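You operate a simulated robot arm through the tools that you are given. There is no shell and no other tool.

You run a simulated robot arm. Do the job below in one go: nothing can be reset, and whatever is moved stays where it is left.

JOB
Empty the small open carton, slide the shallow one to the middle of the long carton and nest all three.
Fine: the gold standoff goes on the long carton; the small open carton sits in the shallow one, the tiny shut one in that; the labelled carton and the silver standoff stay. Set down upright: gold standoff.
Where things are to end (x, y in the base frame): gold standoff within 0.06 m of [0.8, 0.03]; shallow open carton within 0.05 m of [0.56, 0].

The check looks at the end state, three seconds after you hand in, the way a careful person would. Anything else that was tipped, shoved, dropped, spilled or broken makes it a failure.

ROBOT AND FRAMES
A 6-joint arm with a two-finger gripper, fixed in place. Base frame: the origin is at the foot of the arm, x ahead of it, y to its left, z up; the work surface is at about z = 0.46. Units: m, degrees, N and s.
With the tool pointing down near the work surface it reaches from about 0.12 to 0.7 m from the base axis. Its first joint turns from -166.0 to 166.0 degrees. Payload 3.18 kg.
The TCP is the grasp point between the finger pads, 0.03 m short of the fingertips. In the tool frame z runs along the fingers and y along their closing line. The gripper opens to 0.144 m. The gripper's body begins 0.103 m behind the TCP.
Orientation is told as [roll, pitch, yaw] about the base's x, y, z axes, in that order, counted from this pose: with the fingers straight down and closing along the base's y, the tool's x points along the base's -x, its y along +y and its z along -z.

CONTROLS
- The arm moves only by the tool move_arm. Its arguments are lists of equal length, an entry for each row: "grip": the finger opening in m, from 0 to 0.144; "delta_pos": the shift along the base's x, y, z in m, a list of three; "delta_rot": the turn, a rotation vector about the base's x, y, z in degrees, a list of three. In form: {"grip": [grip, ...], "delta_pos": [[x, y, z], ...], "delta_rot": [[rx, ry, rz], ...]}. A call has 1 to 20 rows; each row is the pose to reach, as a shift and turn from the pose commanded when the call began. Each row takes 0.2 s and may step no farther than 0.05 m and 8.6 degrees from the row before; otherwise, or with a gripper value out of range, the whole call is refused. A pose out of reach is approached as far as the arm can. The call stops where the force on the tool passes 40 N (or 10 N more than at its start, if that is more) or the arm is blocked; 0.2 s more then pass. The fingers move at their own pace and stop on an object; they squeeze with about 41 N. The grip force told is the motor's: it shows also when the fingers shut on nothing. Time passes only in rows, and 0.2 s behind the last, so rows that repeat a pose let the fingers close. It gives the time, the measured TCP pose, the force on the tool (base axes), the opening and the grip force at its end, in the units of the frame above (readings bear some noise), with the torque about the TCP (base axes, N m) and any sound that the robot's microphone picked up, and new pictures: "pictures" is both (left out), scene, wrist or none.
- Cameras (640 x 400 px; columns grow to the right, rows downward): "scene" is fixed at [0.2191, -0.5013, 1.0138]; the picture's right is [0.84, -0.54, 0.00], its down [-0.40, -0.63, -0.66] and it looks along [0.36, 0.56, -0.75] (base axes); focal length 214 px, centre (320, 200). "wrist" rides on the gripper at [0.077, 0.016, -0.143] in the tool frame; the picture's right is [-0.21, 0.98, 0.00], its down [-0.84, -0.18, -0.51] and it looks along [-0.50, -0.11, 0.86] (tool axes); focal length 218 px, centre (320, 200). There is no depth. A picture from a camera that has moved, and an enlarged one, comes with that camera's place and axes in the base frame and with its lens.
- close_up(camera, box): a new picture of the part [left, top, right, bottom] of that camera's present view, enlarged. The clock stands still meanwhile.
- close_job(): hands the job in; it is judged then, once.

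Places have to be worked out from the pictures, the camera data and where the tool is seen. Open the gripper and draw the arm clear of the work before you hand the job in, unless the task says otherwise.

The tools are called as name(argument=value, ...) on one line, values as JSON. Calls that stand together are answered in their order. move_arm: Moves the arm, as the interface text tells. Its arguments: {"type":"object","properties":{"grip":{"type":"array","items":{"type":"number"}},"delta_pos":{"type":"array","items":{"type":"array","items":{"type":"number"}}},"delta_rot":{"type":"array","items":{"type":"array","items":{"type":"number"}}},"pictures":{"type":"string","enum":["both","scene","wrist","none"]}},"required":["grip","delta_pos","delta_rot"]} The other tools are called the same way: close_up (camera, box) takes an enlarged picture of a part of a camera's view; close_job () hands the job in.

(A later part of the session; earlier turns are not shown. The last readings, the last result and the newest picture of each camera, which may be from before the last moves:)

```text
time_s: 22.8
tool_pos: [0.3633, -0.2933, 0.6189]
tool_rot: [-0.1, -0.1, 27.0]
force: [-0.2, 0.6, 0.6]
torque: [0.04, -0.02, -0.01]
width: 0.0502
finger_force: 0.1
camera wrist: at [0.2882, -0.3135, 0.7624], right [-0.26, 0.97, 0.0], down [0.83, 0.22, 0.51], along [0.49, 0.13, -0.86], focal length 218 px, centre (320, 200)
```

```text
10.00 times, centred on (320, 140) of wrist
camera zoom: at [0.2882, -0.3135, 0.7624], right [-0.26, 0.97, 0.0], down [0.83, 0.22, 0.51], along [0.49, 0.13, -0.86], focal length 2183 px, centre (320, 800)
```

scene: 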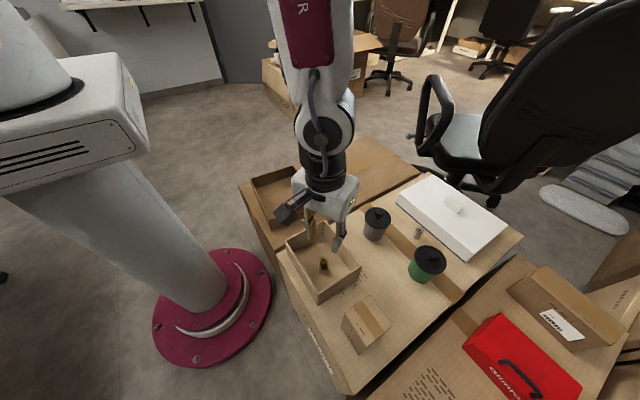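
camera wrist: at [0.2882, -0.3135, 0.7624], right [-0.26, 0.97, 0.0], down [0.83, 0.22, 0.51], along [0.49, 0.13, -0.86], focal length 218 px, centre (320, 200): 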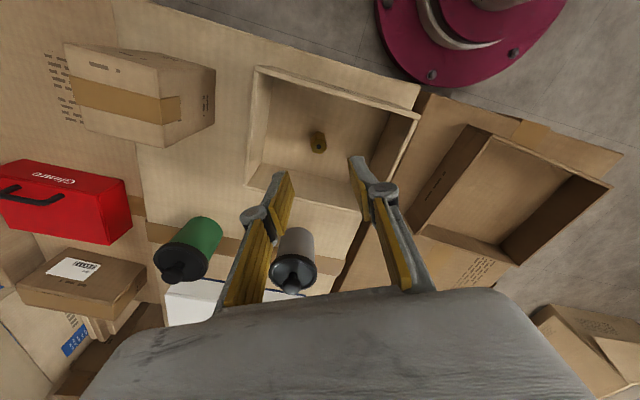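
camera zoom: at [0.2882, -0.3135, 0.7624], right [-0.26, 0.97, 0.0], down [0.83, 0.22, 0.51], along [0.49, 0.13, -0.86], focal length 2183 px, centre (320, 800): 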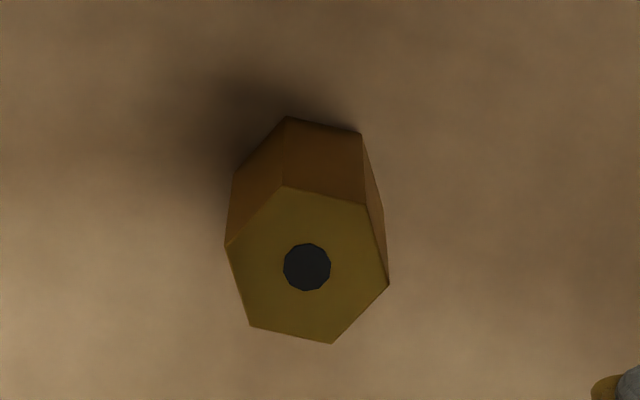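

The close-up puts the gold at about [0.3655, -0.2945] with flats facing 0°/60°/120°. I turn to yaw 30° and descend around it.

move_arm(grip=[0.05, 0.05, 0.05, 0.05, 0.05], delta_pos=[[0.0025, -0.0016, -0.035], [0.0025, -0.0016, -0.07], [0.0025, -0.0016, -0.1], [0.0025, -0.0016, -0.122], [0.0025, -0.0016, -0.122]], delta_rot=[[0, 0, 1.5], [0, 0, 3], [0, 0, 3], [0, 0, 3], [0, 0, 3]], pictures="wrist")

close_up(camera="wrist", box=[260, 140, 388, 220])

```text
time_s: 24.0
tool_pos: [0.366, -0.2946, 0.496]
tool_rot: [-0.1, -0.1, 30.1]
force: [-0.7, 0.4, -0.1]
torque: [0.02, 0.02, 0.02]
width: 0.0502
finger_force: 0.1
camera wrist: at [0.2931, -0.3179, 0.6397], right [-0.31, 0.95, 0.0], down [0.82, 0.27, 0.51], along [0.48, 0.16, -0.86], focal length 218 px, centre (320, 200)
```

wrist: 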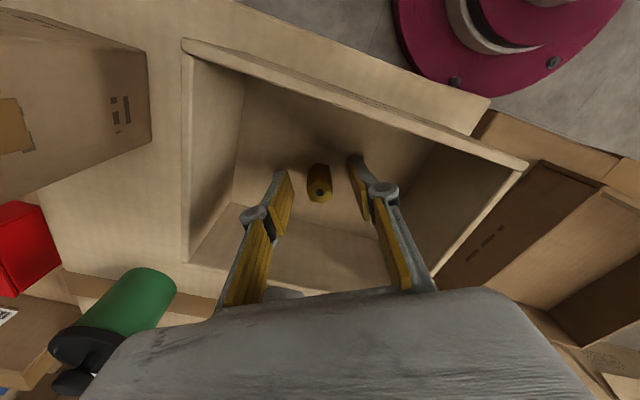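

```text
5.00 times, centred on (324, 180) of wrist
camera zoom: at [0.2931, -0.3179, 0.6397], right [-0.31, 0.95, 0.0], down [0.82, 0.27, 0.51], along [0.48, 0.16, -0.86], focal length 1091 px, centre (300, 300)
```

zoom: 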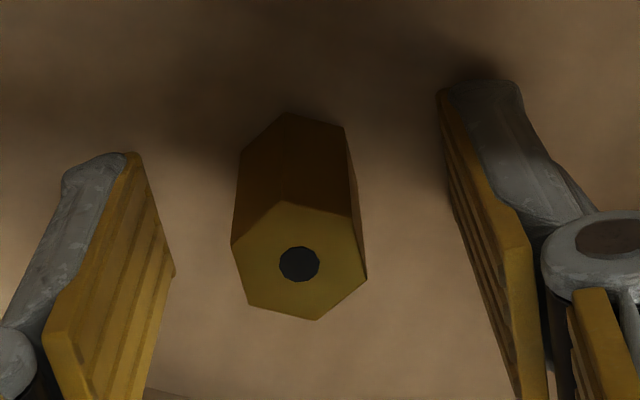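

Flats are parallel to the pads and the gold's top centre is right at the TCP. I close and then check the grip reading before lifting.

move_arm(grip=[0.03, 0.0, 0.0, 0.0, 0.0], delta_pos=[[0, 0, 0], [0, 0, 0], [0, 0, 0], [0, 0, 0], [0, 0, 0]], delta_rot=[[0, 0, 0], [0, 0, 0], [0, 0, 0], [0, 0, 0], [0, 0, 0]], pictures="wrist")

close_up(camera="wrist", box=[260, 140, 388, 220])

```text
time_s: 25.2
tool_pos: [0.3667, -0.2929, 0.496]
tool_rot: [0.1, 0.0, 30.0]
force: [0.3, 0.1, -0.9]
torque: [-0.02, 0.01, 0.0]
width: 0.0166
finger_force: 40.8
camera wrist: at [0.293, -0.3179, 0.64], right [-0.31, 0.95, 0.0], down [0.82, 0.27, 0.51], along [0.48, 0.16, -0.86], focal length 218 px, centre (320, 200)
```

wrist: 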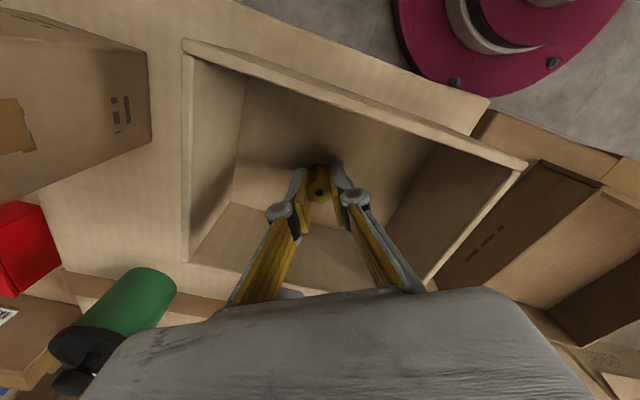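

```text
5.00 times, centred on (324, 180) of wrist
camera zoom: at [0.293, -0.3179, 0.64], right [-0.31, 0.95, 0.0], down [0.82, 0.27, 0.51], along [0.48, 0.16, -0.86], focal length 1091 px, centre (300, 300)
```

zoom: 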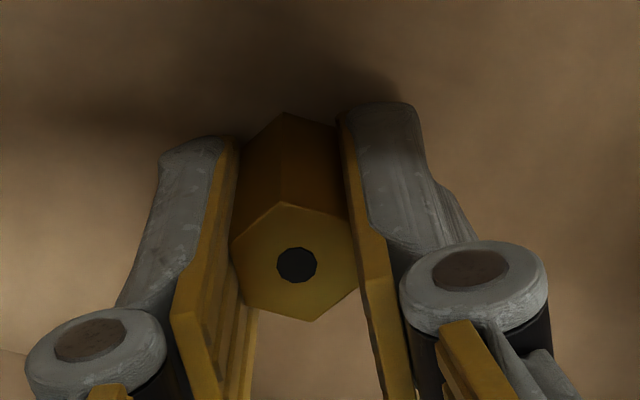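

Grip is 0.0166 m at 41 N. I lift slowly by 1.2 cm to see whether it holds.

move_arm(grip=[0.0, 0.0, 0.0, 0.0, 0.0, 0.0], delta_pos=[[0, 0, 0.002], [0, 0, 0.004], [0, 0, 0.006], [0, 0, 0.008], [0, 0, 0.01], [0, 0, 0.012]], delta_rot=[[0, 0, 0], [0, 0, 0], [0, 0, 0], [0, 0, 0], [0, 0, 0], [0, 0, 0]], pictures="wrist")

close_up(camera="wrist", box=[260, 140, 388, 220])

```text
time_s: 26.6
tool_pos: [0.3665, -0.2952, 0.508]
tool_rot: [0.0, 0.0, 30.0]
force: [-0.1, -0.8, -0.4]
torque: [0.0, 0.01, -0.02]
width: 0.0167
finger_force: 41.0
camera wrist: at [0.2923, -0.3182, 0.652], right [-0.31, 0.95, 0.0], down [0.82, 0.27, 0.51], along [0.48, 0.16, -0.86], focal length 218 px, centre (320, 200)
```

wrist: 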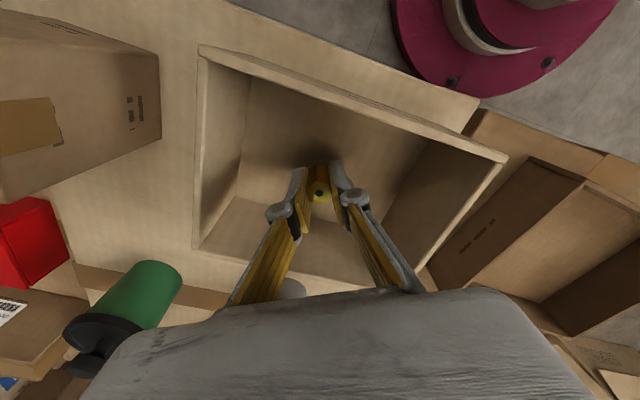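

```text
5.00 times, centred on (324, 180) of wrist
camera zoom: at [0.2923, -0.3182, 0.652], right [-0.31, 0.95, 0.0], down [0.82, 0.27, 0.51], along [0.48, 0.16, -0.86], focal length 1091 px, centre (300, 300)
```

zoom: 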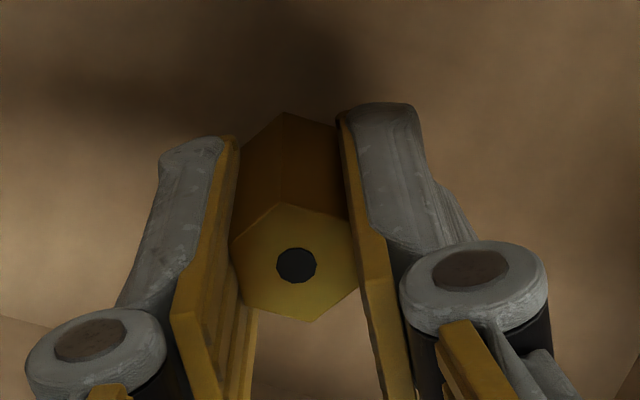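

It is lifted with the gripper (no change in the picture between pads). I continue lifting gently, 1.2 cm per row.

move_arm(grip=[0.0, 0.0, 0.0, 0.0, 0.0, 0.0, 0.0, 0.0, 0.0, 0.0, 0.0, 0.0], delta_pos=[[0, 0, 0.004], [0, 0, 0.01], [0, 0, 0.018], [0, 0, 0.028], [0, 0, 0.04], [0, 0, 0.052], [0, 0, 0.064], [0, 0, 0.076], [0, 0, 0.088], [0, 0, 0.1], [0, 0, 0.108], [0, 0, 0.112]], delta_rot=[[0, 0, 0], [0, 0, 0], [0, 0, 0], [0, 0, 0], [0, 0, 0], [0, 0, 0], [0, 0, 0], [0, 0, 0], [0, 0, 0], [0, 0, 0], [0, 0, 0], [0, 0, 0]], pictures="wrist")

close_up(camera="wrist", box=[260, 140, 388, 220])

```text
time_s: 29.2
tool_pos: [0.3657, -0.2946, 0.6208]
tool_rot: [0.0, 0.0, 30.1]
force: [0.6, -0.3, -0.2]
torque: [0.0, -0.01, 0.0]
width: 0.017
finger_force: 41.2
camera wrist: at [0.2918, -0.3183, 0.7643], right [-0.31, 0.95, 0.0], down [0.82, 0.27, 0.51], along [0.48, 0.16, -0.86], focal length 218 px, centre (320, 200)
```

wrist: 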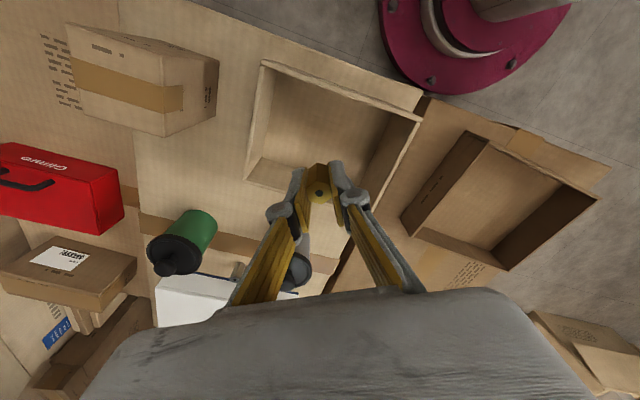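

```text
5.00 times, centred on (324, 180) of wrist
camera zoom: at [0.2918, -0.3183, 0.7643], right [-0.31, 0.95, 0.0], down [0.82, 0.27, 0.51], along [0.48, 0.16, -0.86], focal length 1091 px, centre (300, 300)
```

zoom: 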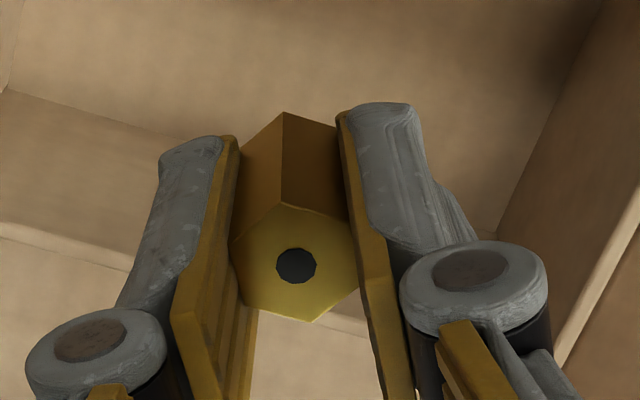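

Holding well (width 0.017, 41 N). I carry it slowly to [0.66, 0.03, 0.64], untwisting the yaw to 0 along the way.

move_arm(grip=[0, 0, 0, 0, 0, 0, 0, 0, 0, 0, 0, 0, 0, 0, 0, 0, 0, 0, 0, 0], delta_pos=[[0.003, 0.003, 0.0], [0.012, 0.013, 0.001], [0.026, 0.029, 0.002], [0.044, 0.049, 0.003], [0.062, 0.068, 0.004], [0.079, 0.088, 0.005], [0.097, 0.107, 0.007], [0.115, 0.127, 0.008], [0.132, 0.146, 0.009], [0.15, 0.166, 0.01], [0.168, 0.185, 0.011], [0.185, 0.204, 0.013], [0.203, 0.224, 0.014], [0.221, 0.243, 0.015], [0.238, 0.263, 0.016], [0.256, 0.282, 0.017], [0.273, 0.302, 0.019], [0.288, 0.318, 0.02], [0.294, 0.3246, 0.02], [0.294, 0.3246, 0.02]], delta_rot=[[0, 0, -0.3], [0, 0, -1.2], [0, 0, -2.7], [0, 0, -4.5], [0, 0, -6.3], [0, 0, -8.1], [0, 0, -9.9], [0, 0, -11.7], [0, 0, -13.5], [0, 0, -15.3], [0, 0, -17.1], [0, 0, -18.9], [0, 0, -20.7], [0, 0, -22.5], [0, 0, -24.3], [0, 0, -26.1], [0, 0, -27.9], [0, 0, -29.4], [0, 0, -30], [0, 0, -30]], pictures="wrist")

close_up(camera="wrist", box=[260, 140, 388, 220])

```text
time_s: 33.4
tool_pos: [0.6599, 0.0298, 0.6397]
tool_rot: [0.1, 0.0, 0.0]
force: [0.7, 0.1, -0.6]
torque: [-0.01, 0.02, -0.02]
width: 0.0167
finger_force: 40.7
camera wrist: at [0.5844, 0.0464, 0.7838], right [0.21, 0.98, 0.0], down [0.84, -0.18, 0.51], along [0.5, -0.11, -0.86], focal length 218 px, centre (320, 200)
```

wrist: 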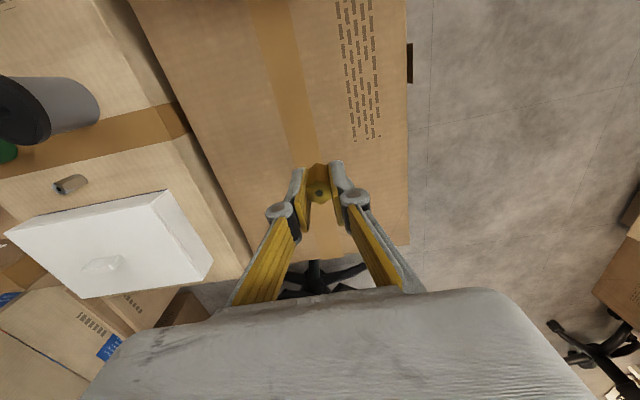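

```text
5.00 times, centred on (324, 180) of wrist
camera zoom: at [0.5844, 0.0464, 0.7838], right [0.21, 0.98, 0.0], down [0.84, -0.18, 0.51], along [0.5, -0.11, -0.86], focal length 1091 px, centre (300, 300)
```

zoom: 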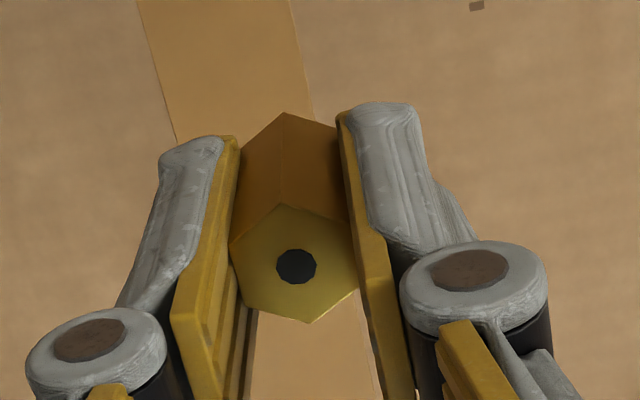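

Still held. I now move outward to x = 0.755 keeping the tool vertical and lower to z ≈ 0.50, to see whether the vertical pose is reachable there.

move_arm(grip=[0, 0, 0, 0, 0, 0, 0, 0, 0, 0, 0, 0, 0, 0], delta_pos=[[0.005, 0, -0.005], [0.02, 0, -0.015], [0.04, 0, -0.03], [0.06, 0, -0.045], [0.08, 0, -0.06], [0.092, 0, -0.075], [0.097, 0, -0.09], [0.097, 0, -0.1], [0.097, 0, -0.11], [0.097, 0, -0.12], [0.097, 0, -0.13], [0.097, 0, -0.136], [0.097, 0, -0.14], [0.097, 0, -0.14]], delta_rot=[[0, 0, 0], [0, 0, 0], [0, 0, 0], [0, 0, 0], [0, 0, 0], [0, 0, 0], [0, 0, 0], [0, 0, 0], [0, 0, 0], [0, 0, 0], [0, 0, 0], [0, 0, 0], [0, 0, 0], [0, 0, 0]])

```text
time_s: 36.4
tool_pos: [0.6986, 0.0289, 0.5205]
tool_rot: [0.1, -0.3, 0.1]
force: [-0.2, -0.7, 0.1]
torque: [0.0, -0.02, 0.03]
width: 0.0168
finger_force: 41.0
out of reach, approached as far as the arm can: row 4, 5, 6, 7, 8, 9, 10, 11, 12, 13, 14
camera wrist: at [0.6225, 0.0442, 0.665], right [0.21, 0.98, 0.0], down [0.84, -0.18, 0.51], along [0.5, -0.11, -0.86], focal length 218 px, centre (320, 200)
```

scene: 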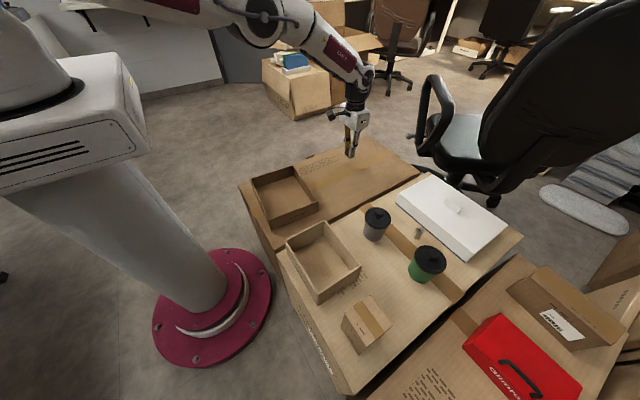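
wrist: 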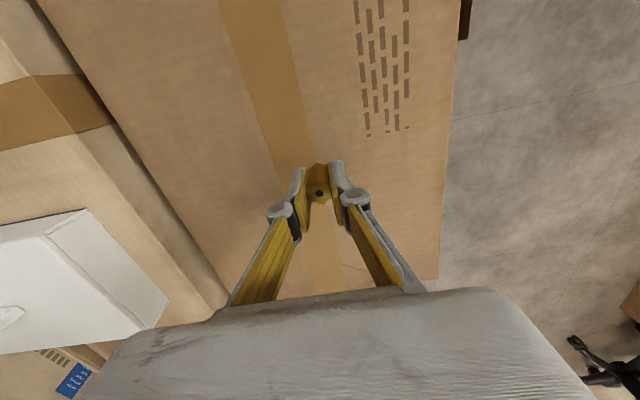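

Vertical reach ends at 0.70 m as stated, so I'll set the standoff down on the long carton at x ≈ 0.67 and regrip it with a tilted tool. First back to x = 0.67, z = 0.50, squared up.

move_arm(grip=[0, 0, 0, 0, 0], delta_pos=[[-0.01, 0, 0], [-0.02, 0, -0.005], [-0.0286, 0.001, -0.01], [-0.0286, 0.001, -0.02], [-0.0286, 0.001, -0.02]], delta_rot=[[0, 0, 0], [0, 0, 0], [0, 0, 0], [0, 0, 0], [0, 0, 0]], pictures="none")

```text
time_s: 37.6
tool_pos: [0.6703, 0.0298, 0.5019]
tool_rot: [0.0, -0.1, 0.0]
force: [-0.3, 0.5, 0.1]
torque: [-0.01, 0.01, 0.03]
width: 0.0166
finger_force: 40.8
```

Squared up at [0.670, 0.030, 0.502]. I lower to z ≈ 0.459 gently and check for contact.

move_arm(grip=[0, 0, 0, 0, 0, 0, 0], delta_pos=[[0, 0, -0.008], [0, 0, -0.018], [0, 0, -0.028], [0, 0, -0.035], [0, 0, -0.039], [0, 0, -0.042], [0, 0, -0.042]], delta_rot=[[0, 0, 0], [0, 0, 0], [0, 0, 0], [0, 0, 0], [0, 0, 0], [0, 0, 0], [0, 0, 0]], pictures="scene")

close_up(camera="scene", box=[320, 130, 384, 170])

```text
time_s: 38.7
tool_pos: [0.6737, 0.0301, 0.469]
tool_rot: [-0.2, -0.2, 0.0]
force: [-1.3, 0.0, 7.6]
torque: [0.02, 0.04, 0.0]
width: 0.0165
finger_force: 41.2
stopped in row 5: the force on the tool passed its limit at 49 N (the readings are from after the stop); the commanded pose is now the measured one
```

scene: 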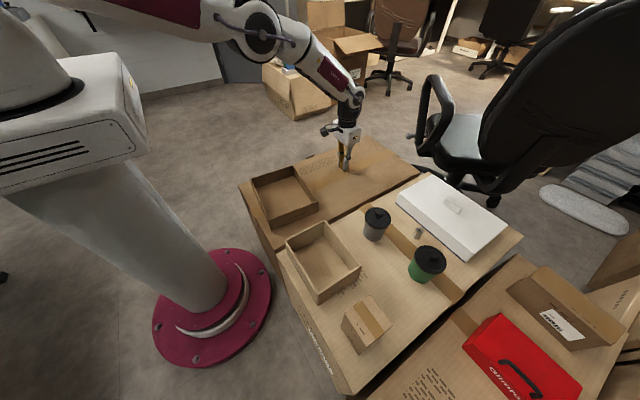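

```text
10.00 times, centred on (352, 150) of scene
camera zoom: at [0.2191, -0.5013, 1.0138], right [0.84, -0.54, 0.0], down [-0.4, -0.63, -0.66], along [0.36, 0.56, -0.75], focal length 2145 px, centre (0, 700)
```

zoom: 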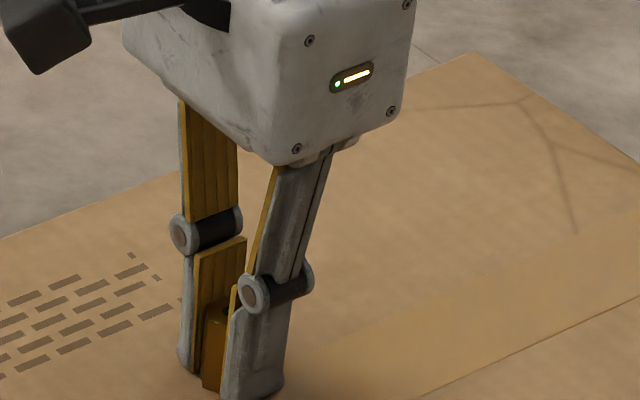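

Contact at TCP z ≈ 0.468, so the long carton top is nearer z ≈ 0.435. Residual 7.6 N; I relieve it by raising 1 mm and read the force before opening.

move_arm(grip=[0, 0], delta_pos=[[0, 0, 0.001], [0, 0, 0.001]], delta_rot=[[0, 0, 0], [0, 0, 0]], pictures="none")

```text
time_s: 39.3
tool_pos: [0.6732, 0.0298, 0.4688]
tool_rot: [-0.1, -0.3, 0.0]
force: [0.5, -0.4, 2.3]
torque: [-0.03, -0.06, -0.01]
width: 0.0167
finger_force: 41.1
```

Only ~2 N of contact left, tool upright. I open the fingers to set the standoff down.

move_arm(grip=[0.05, 0.05, 0.05], delta_pos=[[0, 0, 0], [0, 0, 0], [0, 0, 0]], delta_rot=[[0, 0, 0], [0, 0, 0], [0, 0, 0]], pictures="wrist")

close_up(camera="wrist", box=[260, 140, 388, 220])

close_up(camera="scene", box=[320, 140, 384, 180])

```text
time_s: 40.1
tool_pos: [0.6749, 0.0293, 0.4704]
tool_rot: [0.0, -0.2, 0.0]
force: [1.4, 0.0, 8.2]
torque: [-0.08, 0.03, 0.03]
width: 0.0499
finger_force: 0.2
camera wrist: at [0.5977, 0.0459, 0.6134], right [0.21, 0.98, 0.0], down [0.84, -0.18, 0.51], along [0.5, -0.11, -0.86], focal length 218 px, centre (320, 200)
```

wrist: 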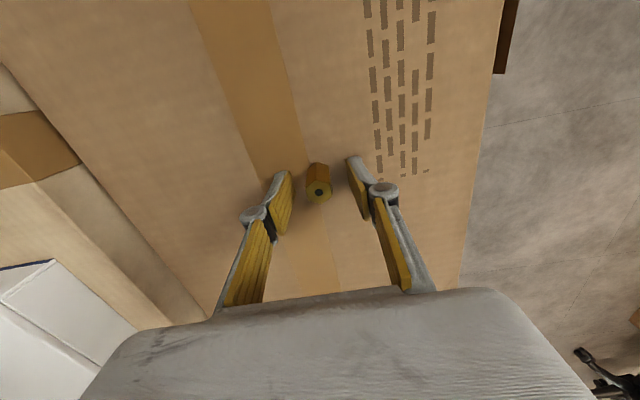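

```text
5.00 times, centred on (324, 180) of wrist
camera zoom: at [0.5977, 0.0459, 0.6134], right [0.21, 0.98, 0.0], down [0.84, -0.18, 0.51], along [0.5, -0.11, -0.86], focal length 1091 px, centre (300, 300)
```

zoom: 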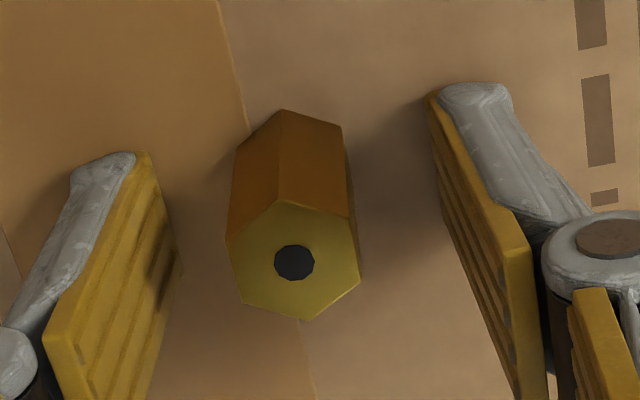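

```text
10.00 times, centred on (352, 160) of scene
camera zoom: at [0.2191, -0.5013, 1.0138], right [0.84, -0.54, 0.0], down [-0.4, -0.63, -0.66], along [0.36, 0.56, -0.75], focal length 2145 px, centre (0, 600)
```

zoom: 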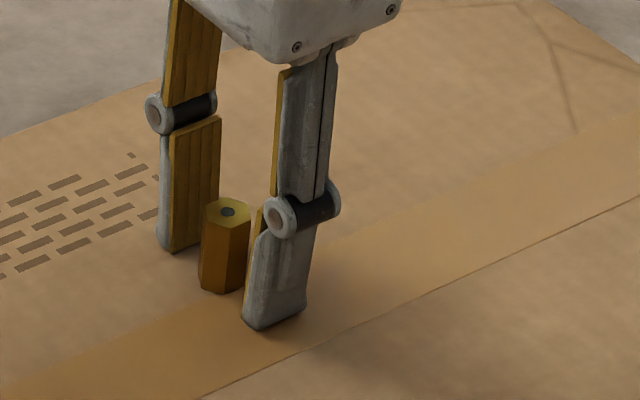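

The gold stands upright at about [0.672, 0.029]; the fingertips rest lightly on the surface (z ≈ 0.44). I raise straight up, then tilt 25° outward above it.

move_arm(grip=[0.05, 0.05, 0.05, 0.05, 0.05, 0.05, 0.05, 0.05, 0.05], delta_pos=[[0, 0, 0.005], [0, 0, 0.02], [0, 0, 0.045], [0, 0, 0.075], [0, 0, 0.1], [0, 0, 0.1], [0, 0, 0.1], [0, 0, 0.1], [0, 0, 0.1]], delta_rot=[[0, 0, 0], [0, 0, 0], [0, 0, 0], [0, 0, 0], [0, -5, 0], [0, -12, 0], [0, -19, 0], [0, -25, 0], [0, -25, 0]])

close_up(camera="wrist", box=[260, 80, 388, 160])

```text
time_s: 42.1
tool_pos: [0.6744, 0.0353, 0.5693]
tool_rot: [1.1, -23.7, 0.0]
force: [0.2, -0.3, 0.8]
torque: [-0.04, 0.0, -0.01]
width: 0.05
finger_force: 0.1
out of reach, approached as far as the arm can: row 8, 9
camera wrist: at [0.5471, 0.0482, 0.6703], right [0.18, 0.98, 0.1], down [0.57, -0.19, 0.8], along [0.8, -0.09, -0.59], focal length 218 px, centre (320, 200)
```

scene: 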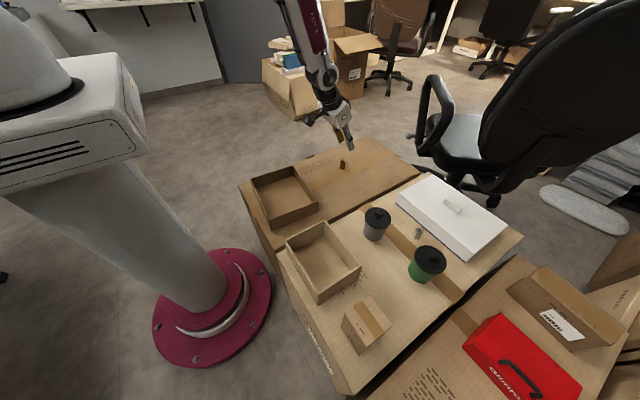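
wrist: 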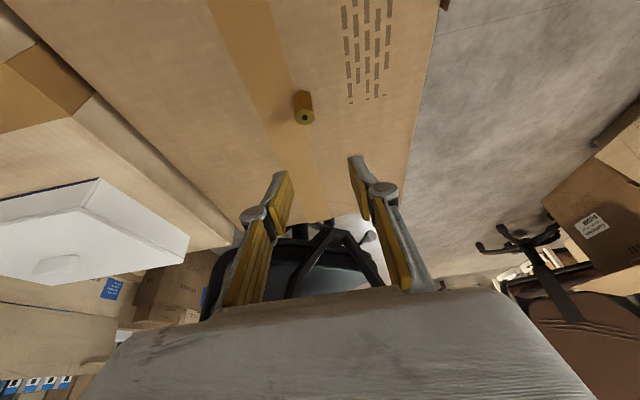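

```text
5.00 times, centred on (324, 120) of wrist
camera zoom: at [0.5471, 0.0482, 0.6703], right [0.18, 0.98, 0.1], down [0.57, -0.19, 0.8], along [0.8, -0.09, -0.59], focal length 1091 px, centre (300, 600)
```

zoom: 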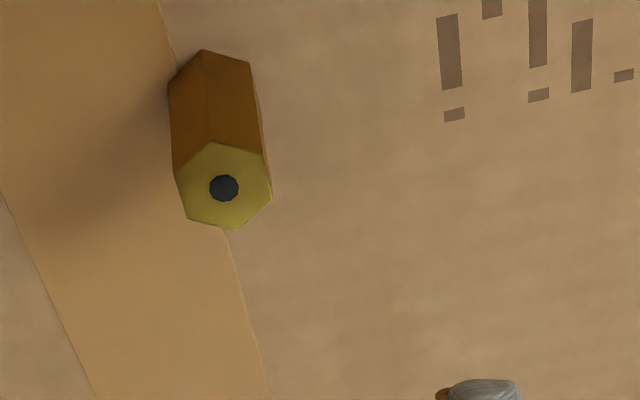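

25° is just past a joint limit here. I ease the tilt to 15° and come down to z ≈ 0.52 (tips still above the gold) to check it is reachable.

move_arm(grip=[0.05, 0.05, 0.05, 0.05], delta_pos=[[-0.0074, -0.0067, 0], [-0.0074, -0.0067, -0.02], [-0.0074, -0.0067, -0.045], [-0.0074, -0.0067, -0.045]], delta_rot=[[0, 5, 0], [0, 10, 0], [0, 10, 0], [0, 10, 0]], pictures="none")

```text
time_s: 43.1
tool_pos: [0.6662, 0.0277, 0.522]
tool_rot: [-0.1, -15.2, 0.0]
force: [0.6, -0.5, -0.7]
torque: [0.02, 0.0, 0.01]
width: 0.05
finger_force: 0.1
out of reach, approached as far as the arm can: row 1
```

15° is reachable here. Before gripping, I test with the empty hand whether 15° also reaches x ≈ 0.77 at placing height.

move_arm(grip=[0.05, 0.05, 0.05, 0.05, 0.05, 0.05, 0.05, 0.05], delta_pos=[[0, 0, 0.03], [0.035, 0, 0.03], [0.07, 0, 0.03], [0.1, 0.002, 0.03], [0.1, 0.002, 0.0], [0.1, 0.002, -0.03], [0.1, 0.002, -0.04], [0.1, 0.002, -0.04]], delta_rot=[[0, 0, 0], [0, 0, 0], [0, 0, 0], [0, 0, 0], [0, 0, 0], [0, 0, 0], [0, 0, 0], [0, 0, 0]], pictures="none")

```text
time_s: 44.9
tool_pos: [0.756, 0.0283, 0.4944]
tool_rot: [-0.1, -15.1, 0.0]
force: [-0.5, 0.6, -0.5]
torque: [0.0, 0.01, 0.03]
width: 0.0499
finger_force: 0.0
out of reach, approached as far as the arm can: row 6, 7, 8
```

At 15° the tool gets to x ≈ 0.756 low down. I'd like more margin, so I go back above the gold and test 18° tilt at low height.

move_arm(grip=[0.05, 0.05, 0.05, 0.05, 0.05, 0.05, 0.05], delta_pos=[[0, 0, 0.03], [-0.03, 0, 0.06], [-0.06, 0, 0.06], [-0.09, 0, 0.06], [-0.09, 0, 0.03], [-0.09, 0, 0.018], [-0.09, 0, 0.018]], delta_rot=[[0, 0, 0], [0, 0, 0], [0, -1.5, 0], [0, -3, 0], [0, -3, 0], [0, -3, 0], [0, -3, 0]], pictures="none")

```text
time_s: 46.5
tool_pos: [0.6649, 0.0286, 0.51]
tool_rot: [0.0, -18.2, 0.0]
force: [0.2, 0.2, 0.1]
torque: [-0.02, -0.02, 0.01]
width: 0.0498
finger_force: 0.0
```

18° is reachable. I lower around the gold to z ≈ 0.476 in small steps.

move_arm(grip=[0.05, 0.05, 0.05, 0.05, 0.05], delta_pos=[[0.001, 0, -0.008], [0.001, 0, -0.016], [0.001, 0, -0.024], [0.001, 0, -0.033], [0.001, 0, -0.033]], delta_rot=[[0, 0, 0], [0, 0, 0], [0, 0, 0], [0, 0, 0], [0, 0, 0]], pictures="wrist")

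close_up(camera="scene", box=[320, 140, 384, 180])

close_up(camera="wrist", box=[260, 130, 388, 210])

```text
time_s: 47.7
tool_pos: [0.6674, 0.0283, 0.4767]
tool_rot: [0.1, -18.2, -0.1]
force: [-0.1, -0.1, 0.2]
torque: [0.04, 0.0, 0.0]
width: 0.0498
finger_force: 0.0
camera wrist: at [0.5506, 0.0452, 0.5912], right [0.2, 0.98, 0.06], down [0.64, -0.18, 0.75], along [0.74, -0.11, -0.66], focal length 218 px, centre (320, 200)
```

wrist: 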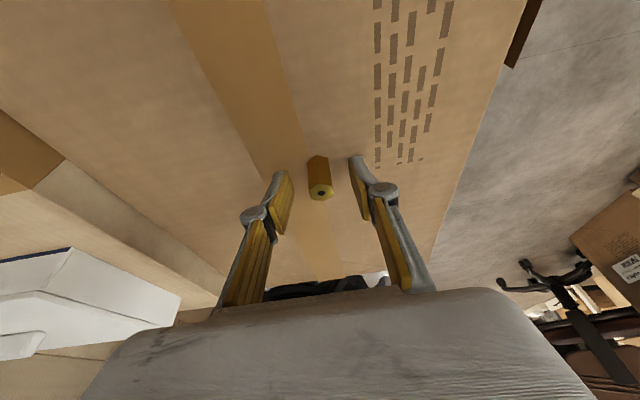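

```text
10.00 times, centred on (352, 160) of scene
camera zoom: at [0.2191, -0.5013, 1.0138], right [0.84, -0.54, 0.0], down [-0.4, -0.63, -0.66], along [0.36, 0.56, -0.75], focal length 2145 px, centre (0, 600)
```

zoom: 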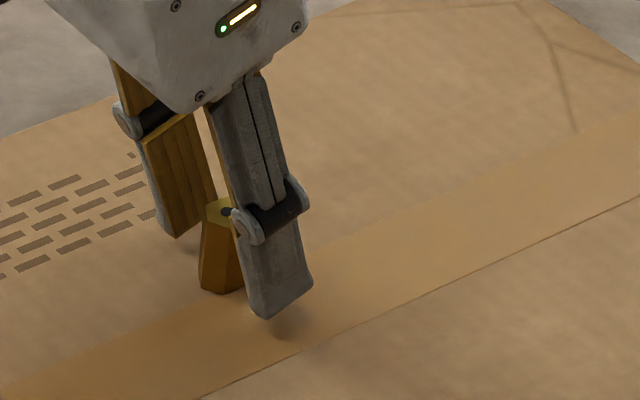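

```text
5.00 times, centred on (324, 170) of wrist
camera zoom: at [0.5506, 0.0452, 0.5912], right [0.2, 0.98, 0.06], down [0.64, -0.18, 0.75], along [0.74, -0.11, -0.66], focal length 1091 px, centre (300, 350)
```

zoom: 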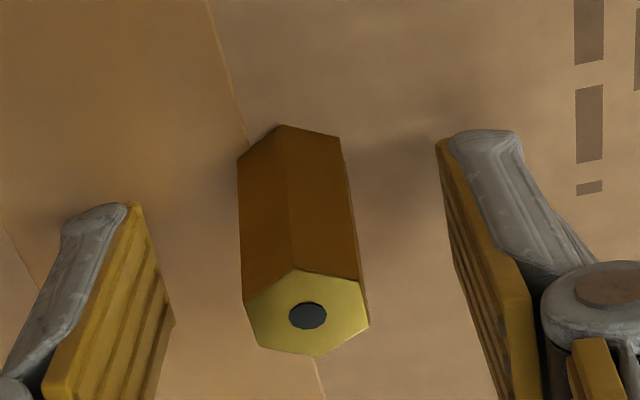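

The gold sits between the pads with the tool at 18° tilt and flats parallel to the pads. I close and then lift slowly 1.5 cm.

move_arm(grip=[0.03, 0.0, 0.0, 0.0, 0.0, 0.0, 0.0, 0.0, 0.0, 0.0], delta_pos=[[0, 0, 0], [0, 0, 0], [0, 0, 0], [0, 0, 0], [0, 0, 0.002], [0, 0, 0.004], [0, 0, 0.007], [0, 0, 0.01], [0, 0, 0.013], [0, 0, 0.015]], delta_rot=[[0, 0, 0], [0, 0, 0], [0, 0, 0], [0, 0, 0], [0, 0, 0], [0, 0, 0], [0, 0, 0], [0, 0, 0], [0, 0, 0], [0, 0, 0]], pictures="wrist")

close_up(camera="scene", box=[320, 140, 384, 180])

close_up(camera="wrist", box=[260, 130, 388, 210])

```text
time_s: 49.9
tool_pos: [0.6676, 0.0291, 0.4934]
tool_rot: [0.0, -18.2, 0.0]
force: [0.1, 0.2, -0.6]
torque: [0.01, -0.01, 0.01]
width: 0.0167
finger_force: 40.6
camera wrist: at [0.5505, 0.0452, 0.6067], right [0.2, 0.98, 0.06], down [0.64, -0.18, 0.74], along [0.74, -0.11, -0.66], focal length 218 px, centre (320, 200)
```

wrist: 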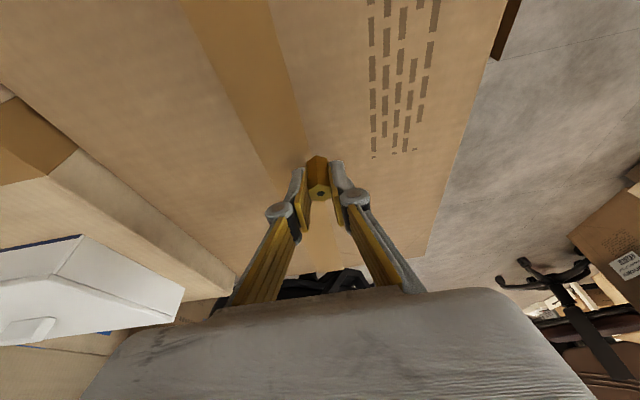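

```text
10.00 times, centred on (352, 160) of scene
camera zoom: at [0.2191, -0.5013, 1.0138], right [0.84, -0.54, 0.0], down [-0.4, -0.63, -0.66], along [0.36, 0.56, -0.75], focal length 2145 px, centre (0, 600)
```

zoom: 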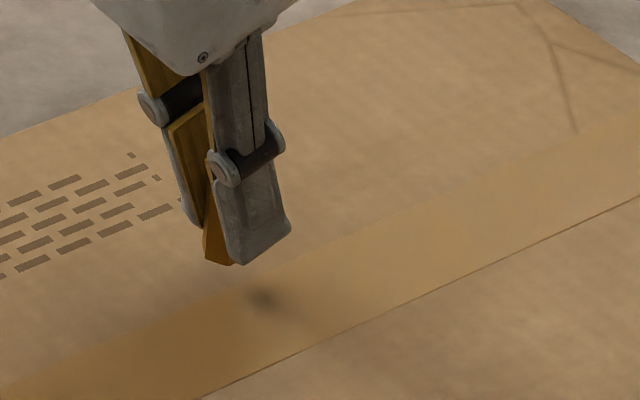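

```text
5.00 times, centred on (324, 170) of wrist
camera zoom: at [0.5505, 0.0452, 0.6067], right [0.2, 0.98, 0.06], down [0.64, -0.18, 0.74], along [0.74, -0.11, -0.66], focal length 1091 px, centre (300, 350)
```

zoom: 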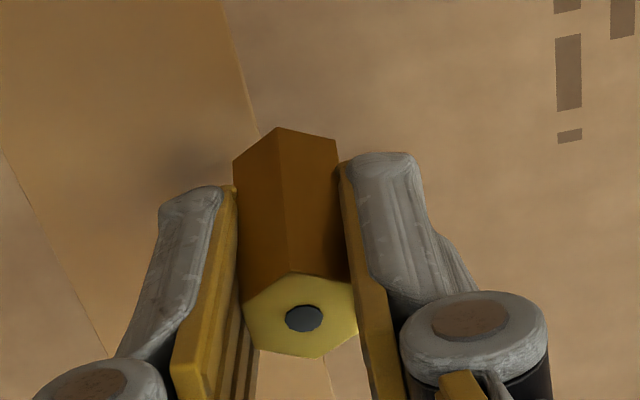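

It's lifted and held squarely. I carry it outward at this height to TCP x ≈ 0.760 (gold ≈ 0.766), slowly.

move_arm(grip=[0, 0, 0, 0, 0, 0, 0, 0, 0, 0, 0], delta_pos=[[0.003, 0, 0.002], [0.01, 0, 0.004], [0.02, 0, 0.005], [0.032, 0, 0.005], [0.044, 0, 0.005], [0.056, 0, 0.005], [0.068, 0, 0.005], [0.08, 0, 0.005], [0.088, 0.001, 0.004], [0.0925, 0.001, 0.003], [0.0925, 0.001, 0.003]], delta_rot=[[0, 0, 0], [0, 0, 0], [0, 0, 0], [0, 0, 0], [0, 0, 0], [0, 0, 0], [0, 0, 0], [0, 0, 0], [0, 0, 0], [0, 0, 0], [0, 0, 0]], pictures="none")

```text
time_s: 52.3
tool_pos: [0.7589, 0.0283, 0.4965]
tool_rot: [0.0, -18.1, 0.0]
force: [0.0, -0.5, -0.5]
torque: [-0.02, -0.03, 0.0]
width: 0.0165
finger_force: 41.1
```

Reached [0.759, 0.028, 0.4965] at 18°. I lower to just above expected contact (z ≈ 0.479).

move_arm(grip=[0, 0, 0, 0, 0, 0], delta_pos=[[0, 0, -0.004], [0, 0, -0.009], [0, 0, -0.013], [0, 0, -0.016], [0, 0, -0.0175], [0, 0, -0.0175]], delta_rot=[[0, 0, 0], [0, 0, 0], [0, 0, 0], [0, 0, 0], [0, 0, 0], [0, 0, 0]], pictures="none")

close_up(camera="scene", box=[340, 130, 404, 170])

```text
time_s: 53.7
tool_pos: [0.7595, 0.0299, 0.48]
tool_rot: [0.0, -18.2, -0.1]
force: [0.4, -0.9, 0.2]
torque: [0.02, 0.0, -0.02]
width: 0.0165
finger_force: 41.4
```

```text
10.00 times, centred on (372, 150) of scene
camera zoom: at [0.2191, -0.5013, 1.0138], right [0.84, -0.54, 0.0], down [-0.4, -0.63, -0.66], along [0.36, 0.56, -0.75], focal length 2145 px, centre (-200, 700)
```

zoom: 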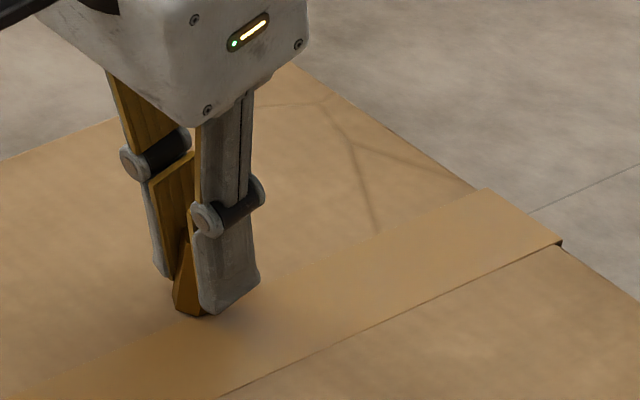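

Still free of contact at z = 0.480. I lower a further 3 mm in half-millimetre-ish steps and watch the force.

move_arm(grip=[0, 0, 0, 0], delta_pos=[[0, 0, -0.001], [0, 0, -0.002], [0, 0, -0.0028], [0, 0, -0.0028]], delta_rot=[[0, 0, 0], [0, 0, 0], [0, 0, 0], [0, 0, 0]], pictures="none")

```text
time_s: 54.7
tool_pos: [0.7606, 0.0307, 0.4774]
tool_rot: [0.0, -18.3, 0.0]
force: [-2.0, -0.5, 9.0]
torque: [-0.03, 0.06, 0.0]
width: 0.0163
finger_force: 40.7
```

Contact now (9 N). I relieve it by ~0.8 mm, then open the fingers wide enough to release.

move_arm(grip=[0, 0, 0.05, 0.05, 0.05], delta_pos=[[0, 0, 0.0008], [0, 0, 0.0008], [0, 0, 0.0008], [0, 0, 0.0008], [0, 0, 0.0008]], delta_rot=[[0, 0, 0], [0, 0, 0], [0, 0, 0], [0, 0, 0], [0, 0, 0]], pictures="wrist")

close_up(camera="scene", box=[340, 130, 404, 170])

close_up(camera="wrist", box=[260, 130, 388, 210])

```text
time_s: 55.9
tool_pos: [0.7593, 0.0299, 0.4773]
tool_rot: [0.0, -18.1, -0.1]
force: [-0.5, -0.2, -0.3]
torque: [-0.03, 0.0, -0.01]
width: 0.0499
finger_force: 0.2
camera wrist: at [0.6433, 0.0463, 0.5904], right [0.2, 0.98, 0.06], down [0.64, -0.18, 0.75], along [0.74, -0.11, -0.66], focal length 218 px, centre (320, 200)
```

wrist: 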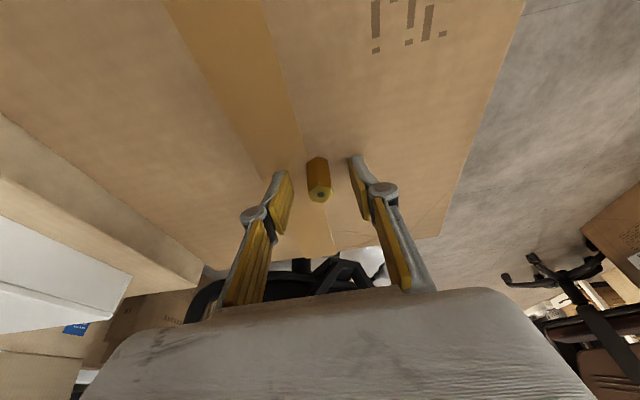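

```text
10.00 times, centred on (372, 150) of scene
camera zoom: at [0.2191, -0.5013, 1.0138], right [0.84, -0.54, 0.0], down [-0.4, -0.63, -0.66], along [0.36, 0.56, -0.75], focal length 2145 px, centre (-200, 700)
```

zoom: 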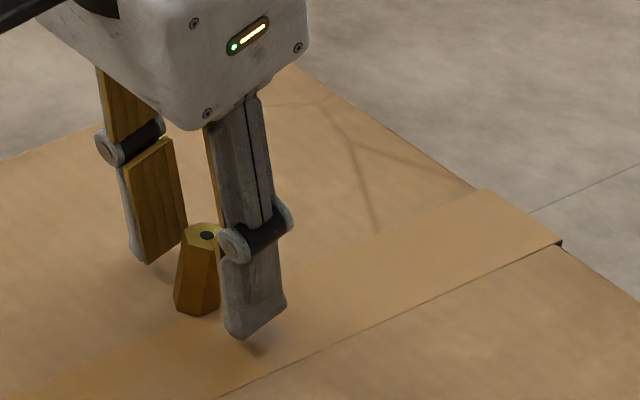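

```text
5.00 times, centred on (324, 170) of wrist
camera zoom: at [0.6433, 0.0463, 0.5904], right [0.2, 0.98, 0.06], down [0.64, -0.18, 0.75], along [0.74, -0.11, -0.66], focal length 1091 px, centre (300, 350)
```

zoom: 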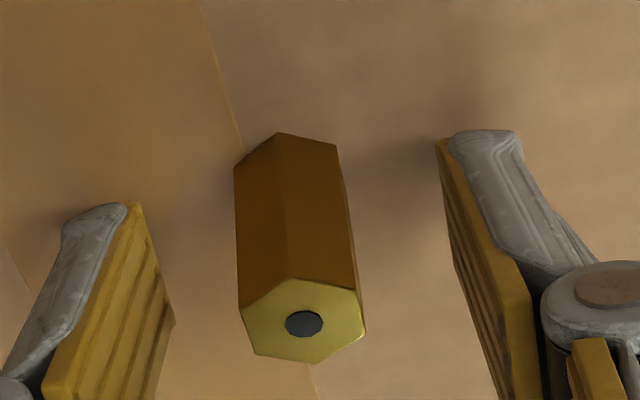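

The gold stands free and upright at about [0.768, 0.029], 3 cm from its target point. I lift straight up away from it, untilt, and back off over the shallow carton for a view.

move_arm(grip=[0.05, 0.05, 0.05, 0.05, 0.05, 0.05, 0.05, 0.05, 0.05, 0.05, 0.05, 0.05, 0.05, 0.05], delta_pos=[[0, 0, 0.015], [0, 0, 0.045], [0, 0, 0.085], [0, 0, 0.125], [-0.03, 0, 0.16], [-0.065, 0, 0.19], [-0.1, -0.003, 0.22], [-0.135, -0.006, 0.25], [-0.175, -0.01, 0.27], [-0.22, -0.015, 0.27], [-0.265, -0.02, 0.27], [-0.3, -0.025, 0.27], [-0.33, -0.03, 0.27], [-0.33, -0.03, 0.27]], delta_rot=[[0, 0, 0], [0, 0, 0], [0, 0, 0], [0, 0, 0], [0, 3, 0], [0, 6, 0], [0, 9, 0], [0, 12, 0], [0, 15, 0], [0, 18.1, 0], [0, 18.1, 0], [0, 18.1, 0], [0, 18.1, 0], [0, 18.1, 0]])

close_up(camera="scene", box=[340, 130, 404, 170])

close_up(camera="wrist", box=[200, 0, 440, 150])

```text
time_s: 58.9
tool_pos: [0.4296, -0.0006, 0.7465]
tool_rot: [0.0, -0.1, 0.0]
force: [0.6, -0.6, -0.2]
torque: [-0.03, 0.02, -0.01]
width: 0.0501
finger_force: 0.0
out of reach, approached as far as the arm can: row 1
camera wrist: at [0.3538, 0.0163, 0.891], right [0.21, 0.98, 0.0], down [0.84, -0.18, 0.51], along [0.5, -0.11, -0.86], focal length 218 px, centre (320, 200)
```

scene: 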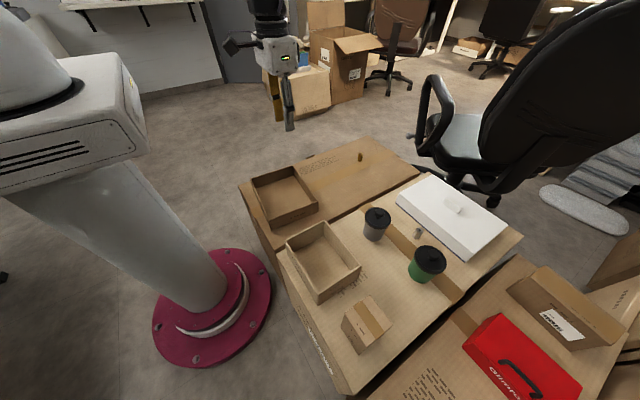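
wrist: 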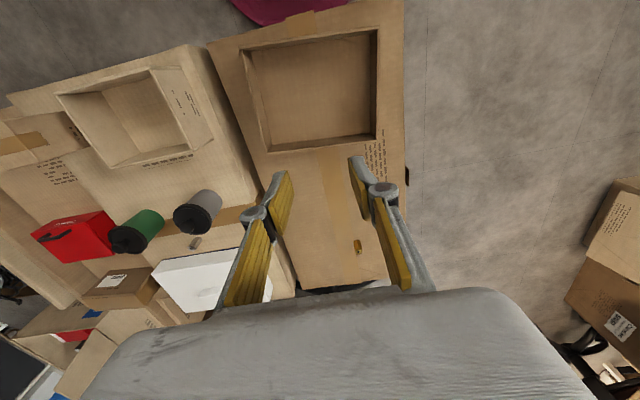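

```text
10.00 times, centred on (372, 150) of scene
camera zoom: at [0.2191, -0.5013, 1.0138], right [0.84, -0.54, 0.0], down [-0.4, -0.63, -0.66], along [0.36, 0.56, -0.75], focal length 2145 px, centre (-200, 700)
```

zoom: 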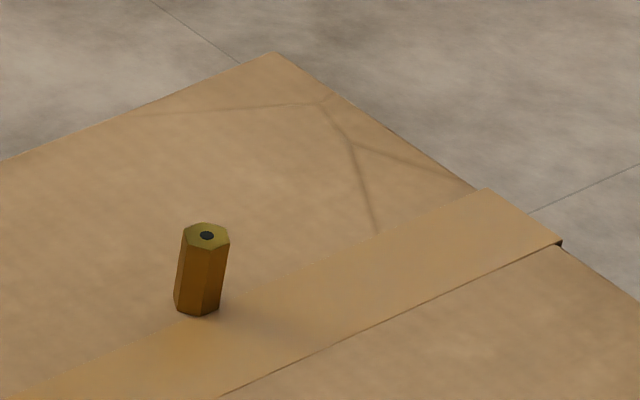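

```text
2.67 times, centred on (320, 75) of wrist
camera zoom: at [0.3538, 0.0163, 0.891], right [0.21, 0.98, 0.0], down [0.84, -0.18, 0.51], along [0.5, -0.11, -0.86], focal length 582 px, centre (320, 533)
```

zoom: 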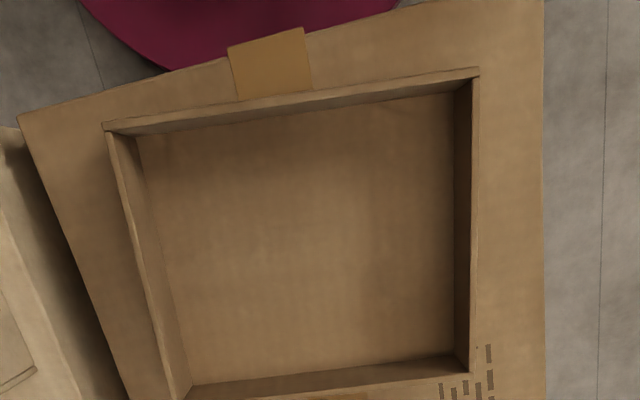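

Gold is upright and clear. The shallow box (wrist + scene) is centred at about [0.389, -0.003], rim z ≈ 0.495, turned about -5.5°. I'll pinch the middle of its near (-x) wall: first move above [0.3105, 0.005] with yaw 84.5° so fingers close across that wall.

move_arm(grip=[0.05, 0.05, 0.05, 0.05, 0.05, 0.05, 0.05, 0.05, 0.05, 0.05, 0.05, 0.05], delta_pos=[[-0.011, 0.0005, -0.01], [-0.022, 0.001, -0.02], [-0.033, 0.0015, -0.03], [-0.044, 0.002, -0.04], [-0.055, 0.0025, -0.05], [-0.066, 0.003, -0.06], [-0.077, 0.0035, -0.07], [-0.088, 0.004, -0.08], [-0.099, 0.0045, -0.09], [-0.109, 0.005, -0.105], [-0.119, 0.0056, -0.12], [-0.119, 0.0056, -0.12]], delta_rot=[[0, 0, 7.7], [0, 0, 15.4], [0, 0, 23.1], [0, 0, 30.8], [0, 0, 38.5], [0, 0, 46.2], [0, 0, 53.9], [0, 0, 61.6], [0, 0, 69.3], [0, 0, 77], [0, 0, 84.5], [0, 0, 84.5]])

```text
time_s: 61.5
tool_pos: [0.3103, 0.0057, 0.6278]
tool_rot: [-0.1, -0.2, 84.6]
force: [0.7, -0.1, -0.3]
torque: [0.01, 0.01, -0.02]
width: 0.0499
finger_force: 0.0
camera wrist: at [0.2873, -0.069, 0.7709], right [-0.95, 0.3, 0.0], down [0.26, 0.82, 0.51], along [0.15, 0.48, -0.86], focal length 218 px, centre (320, 200)
```

scene: 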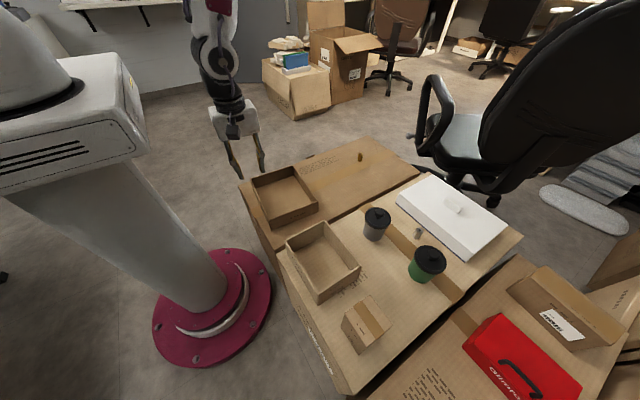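
wrist: 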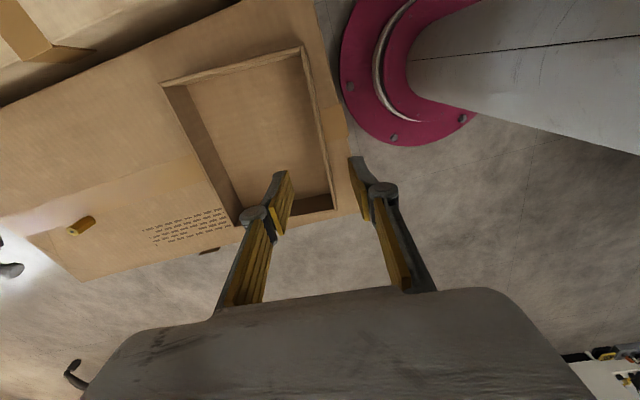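

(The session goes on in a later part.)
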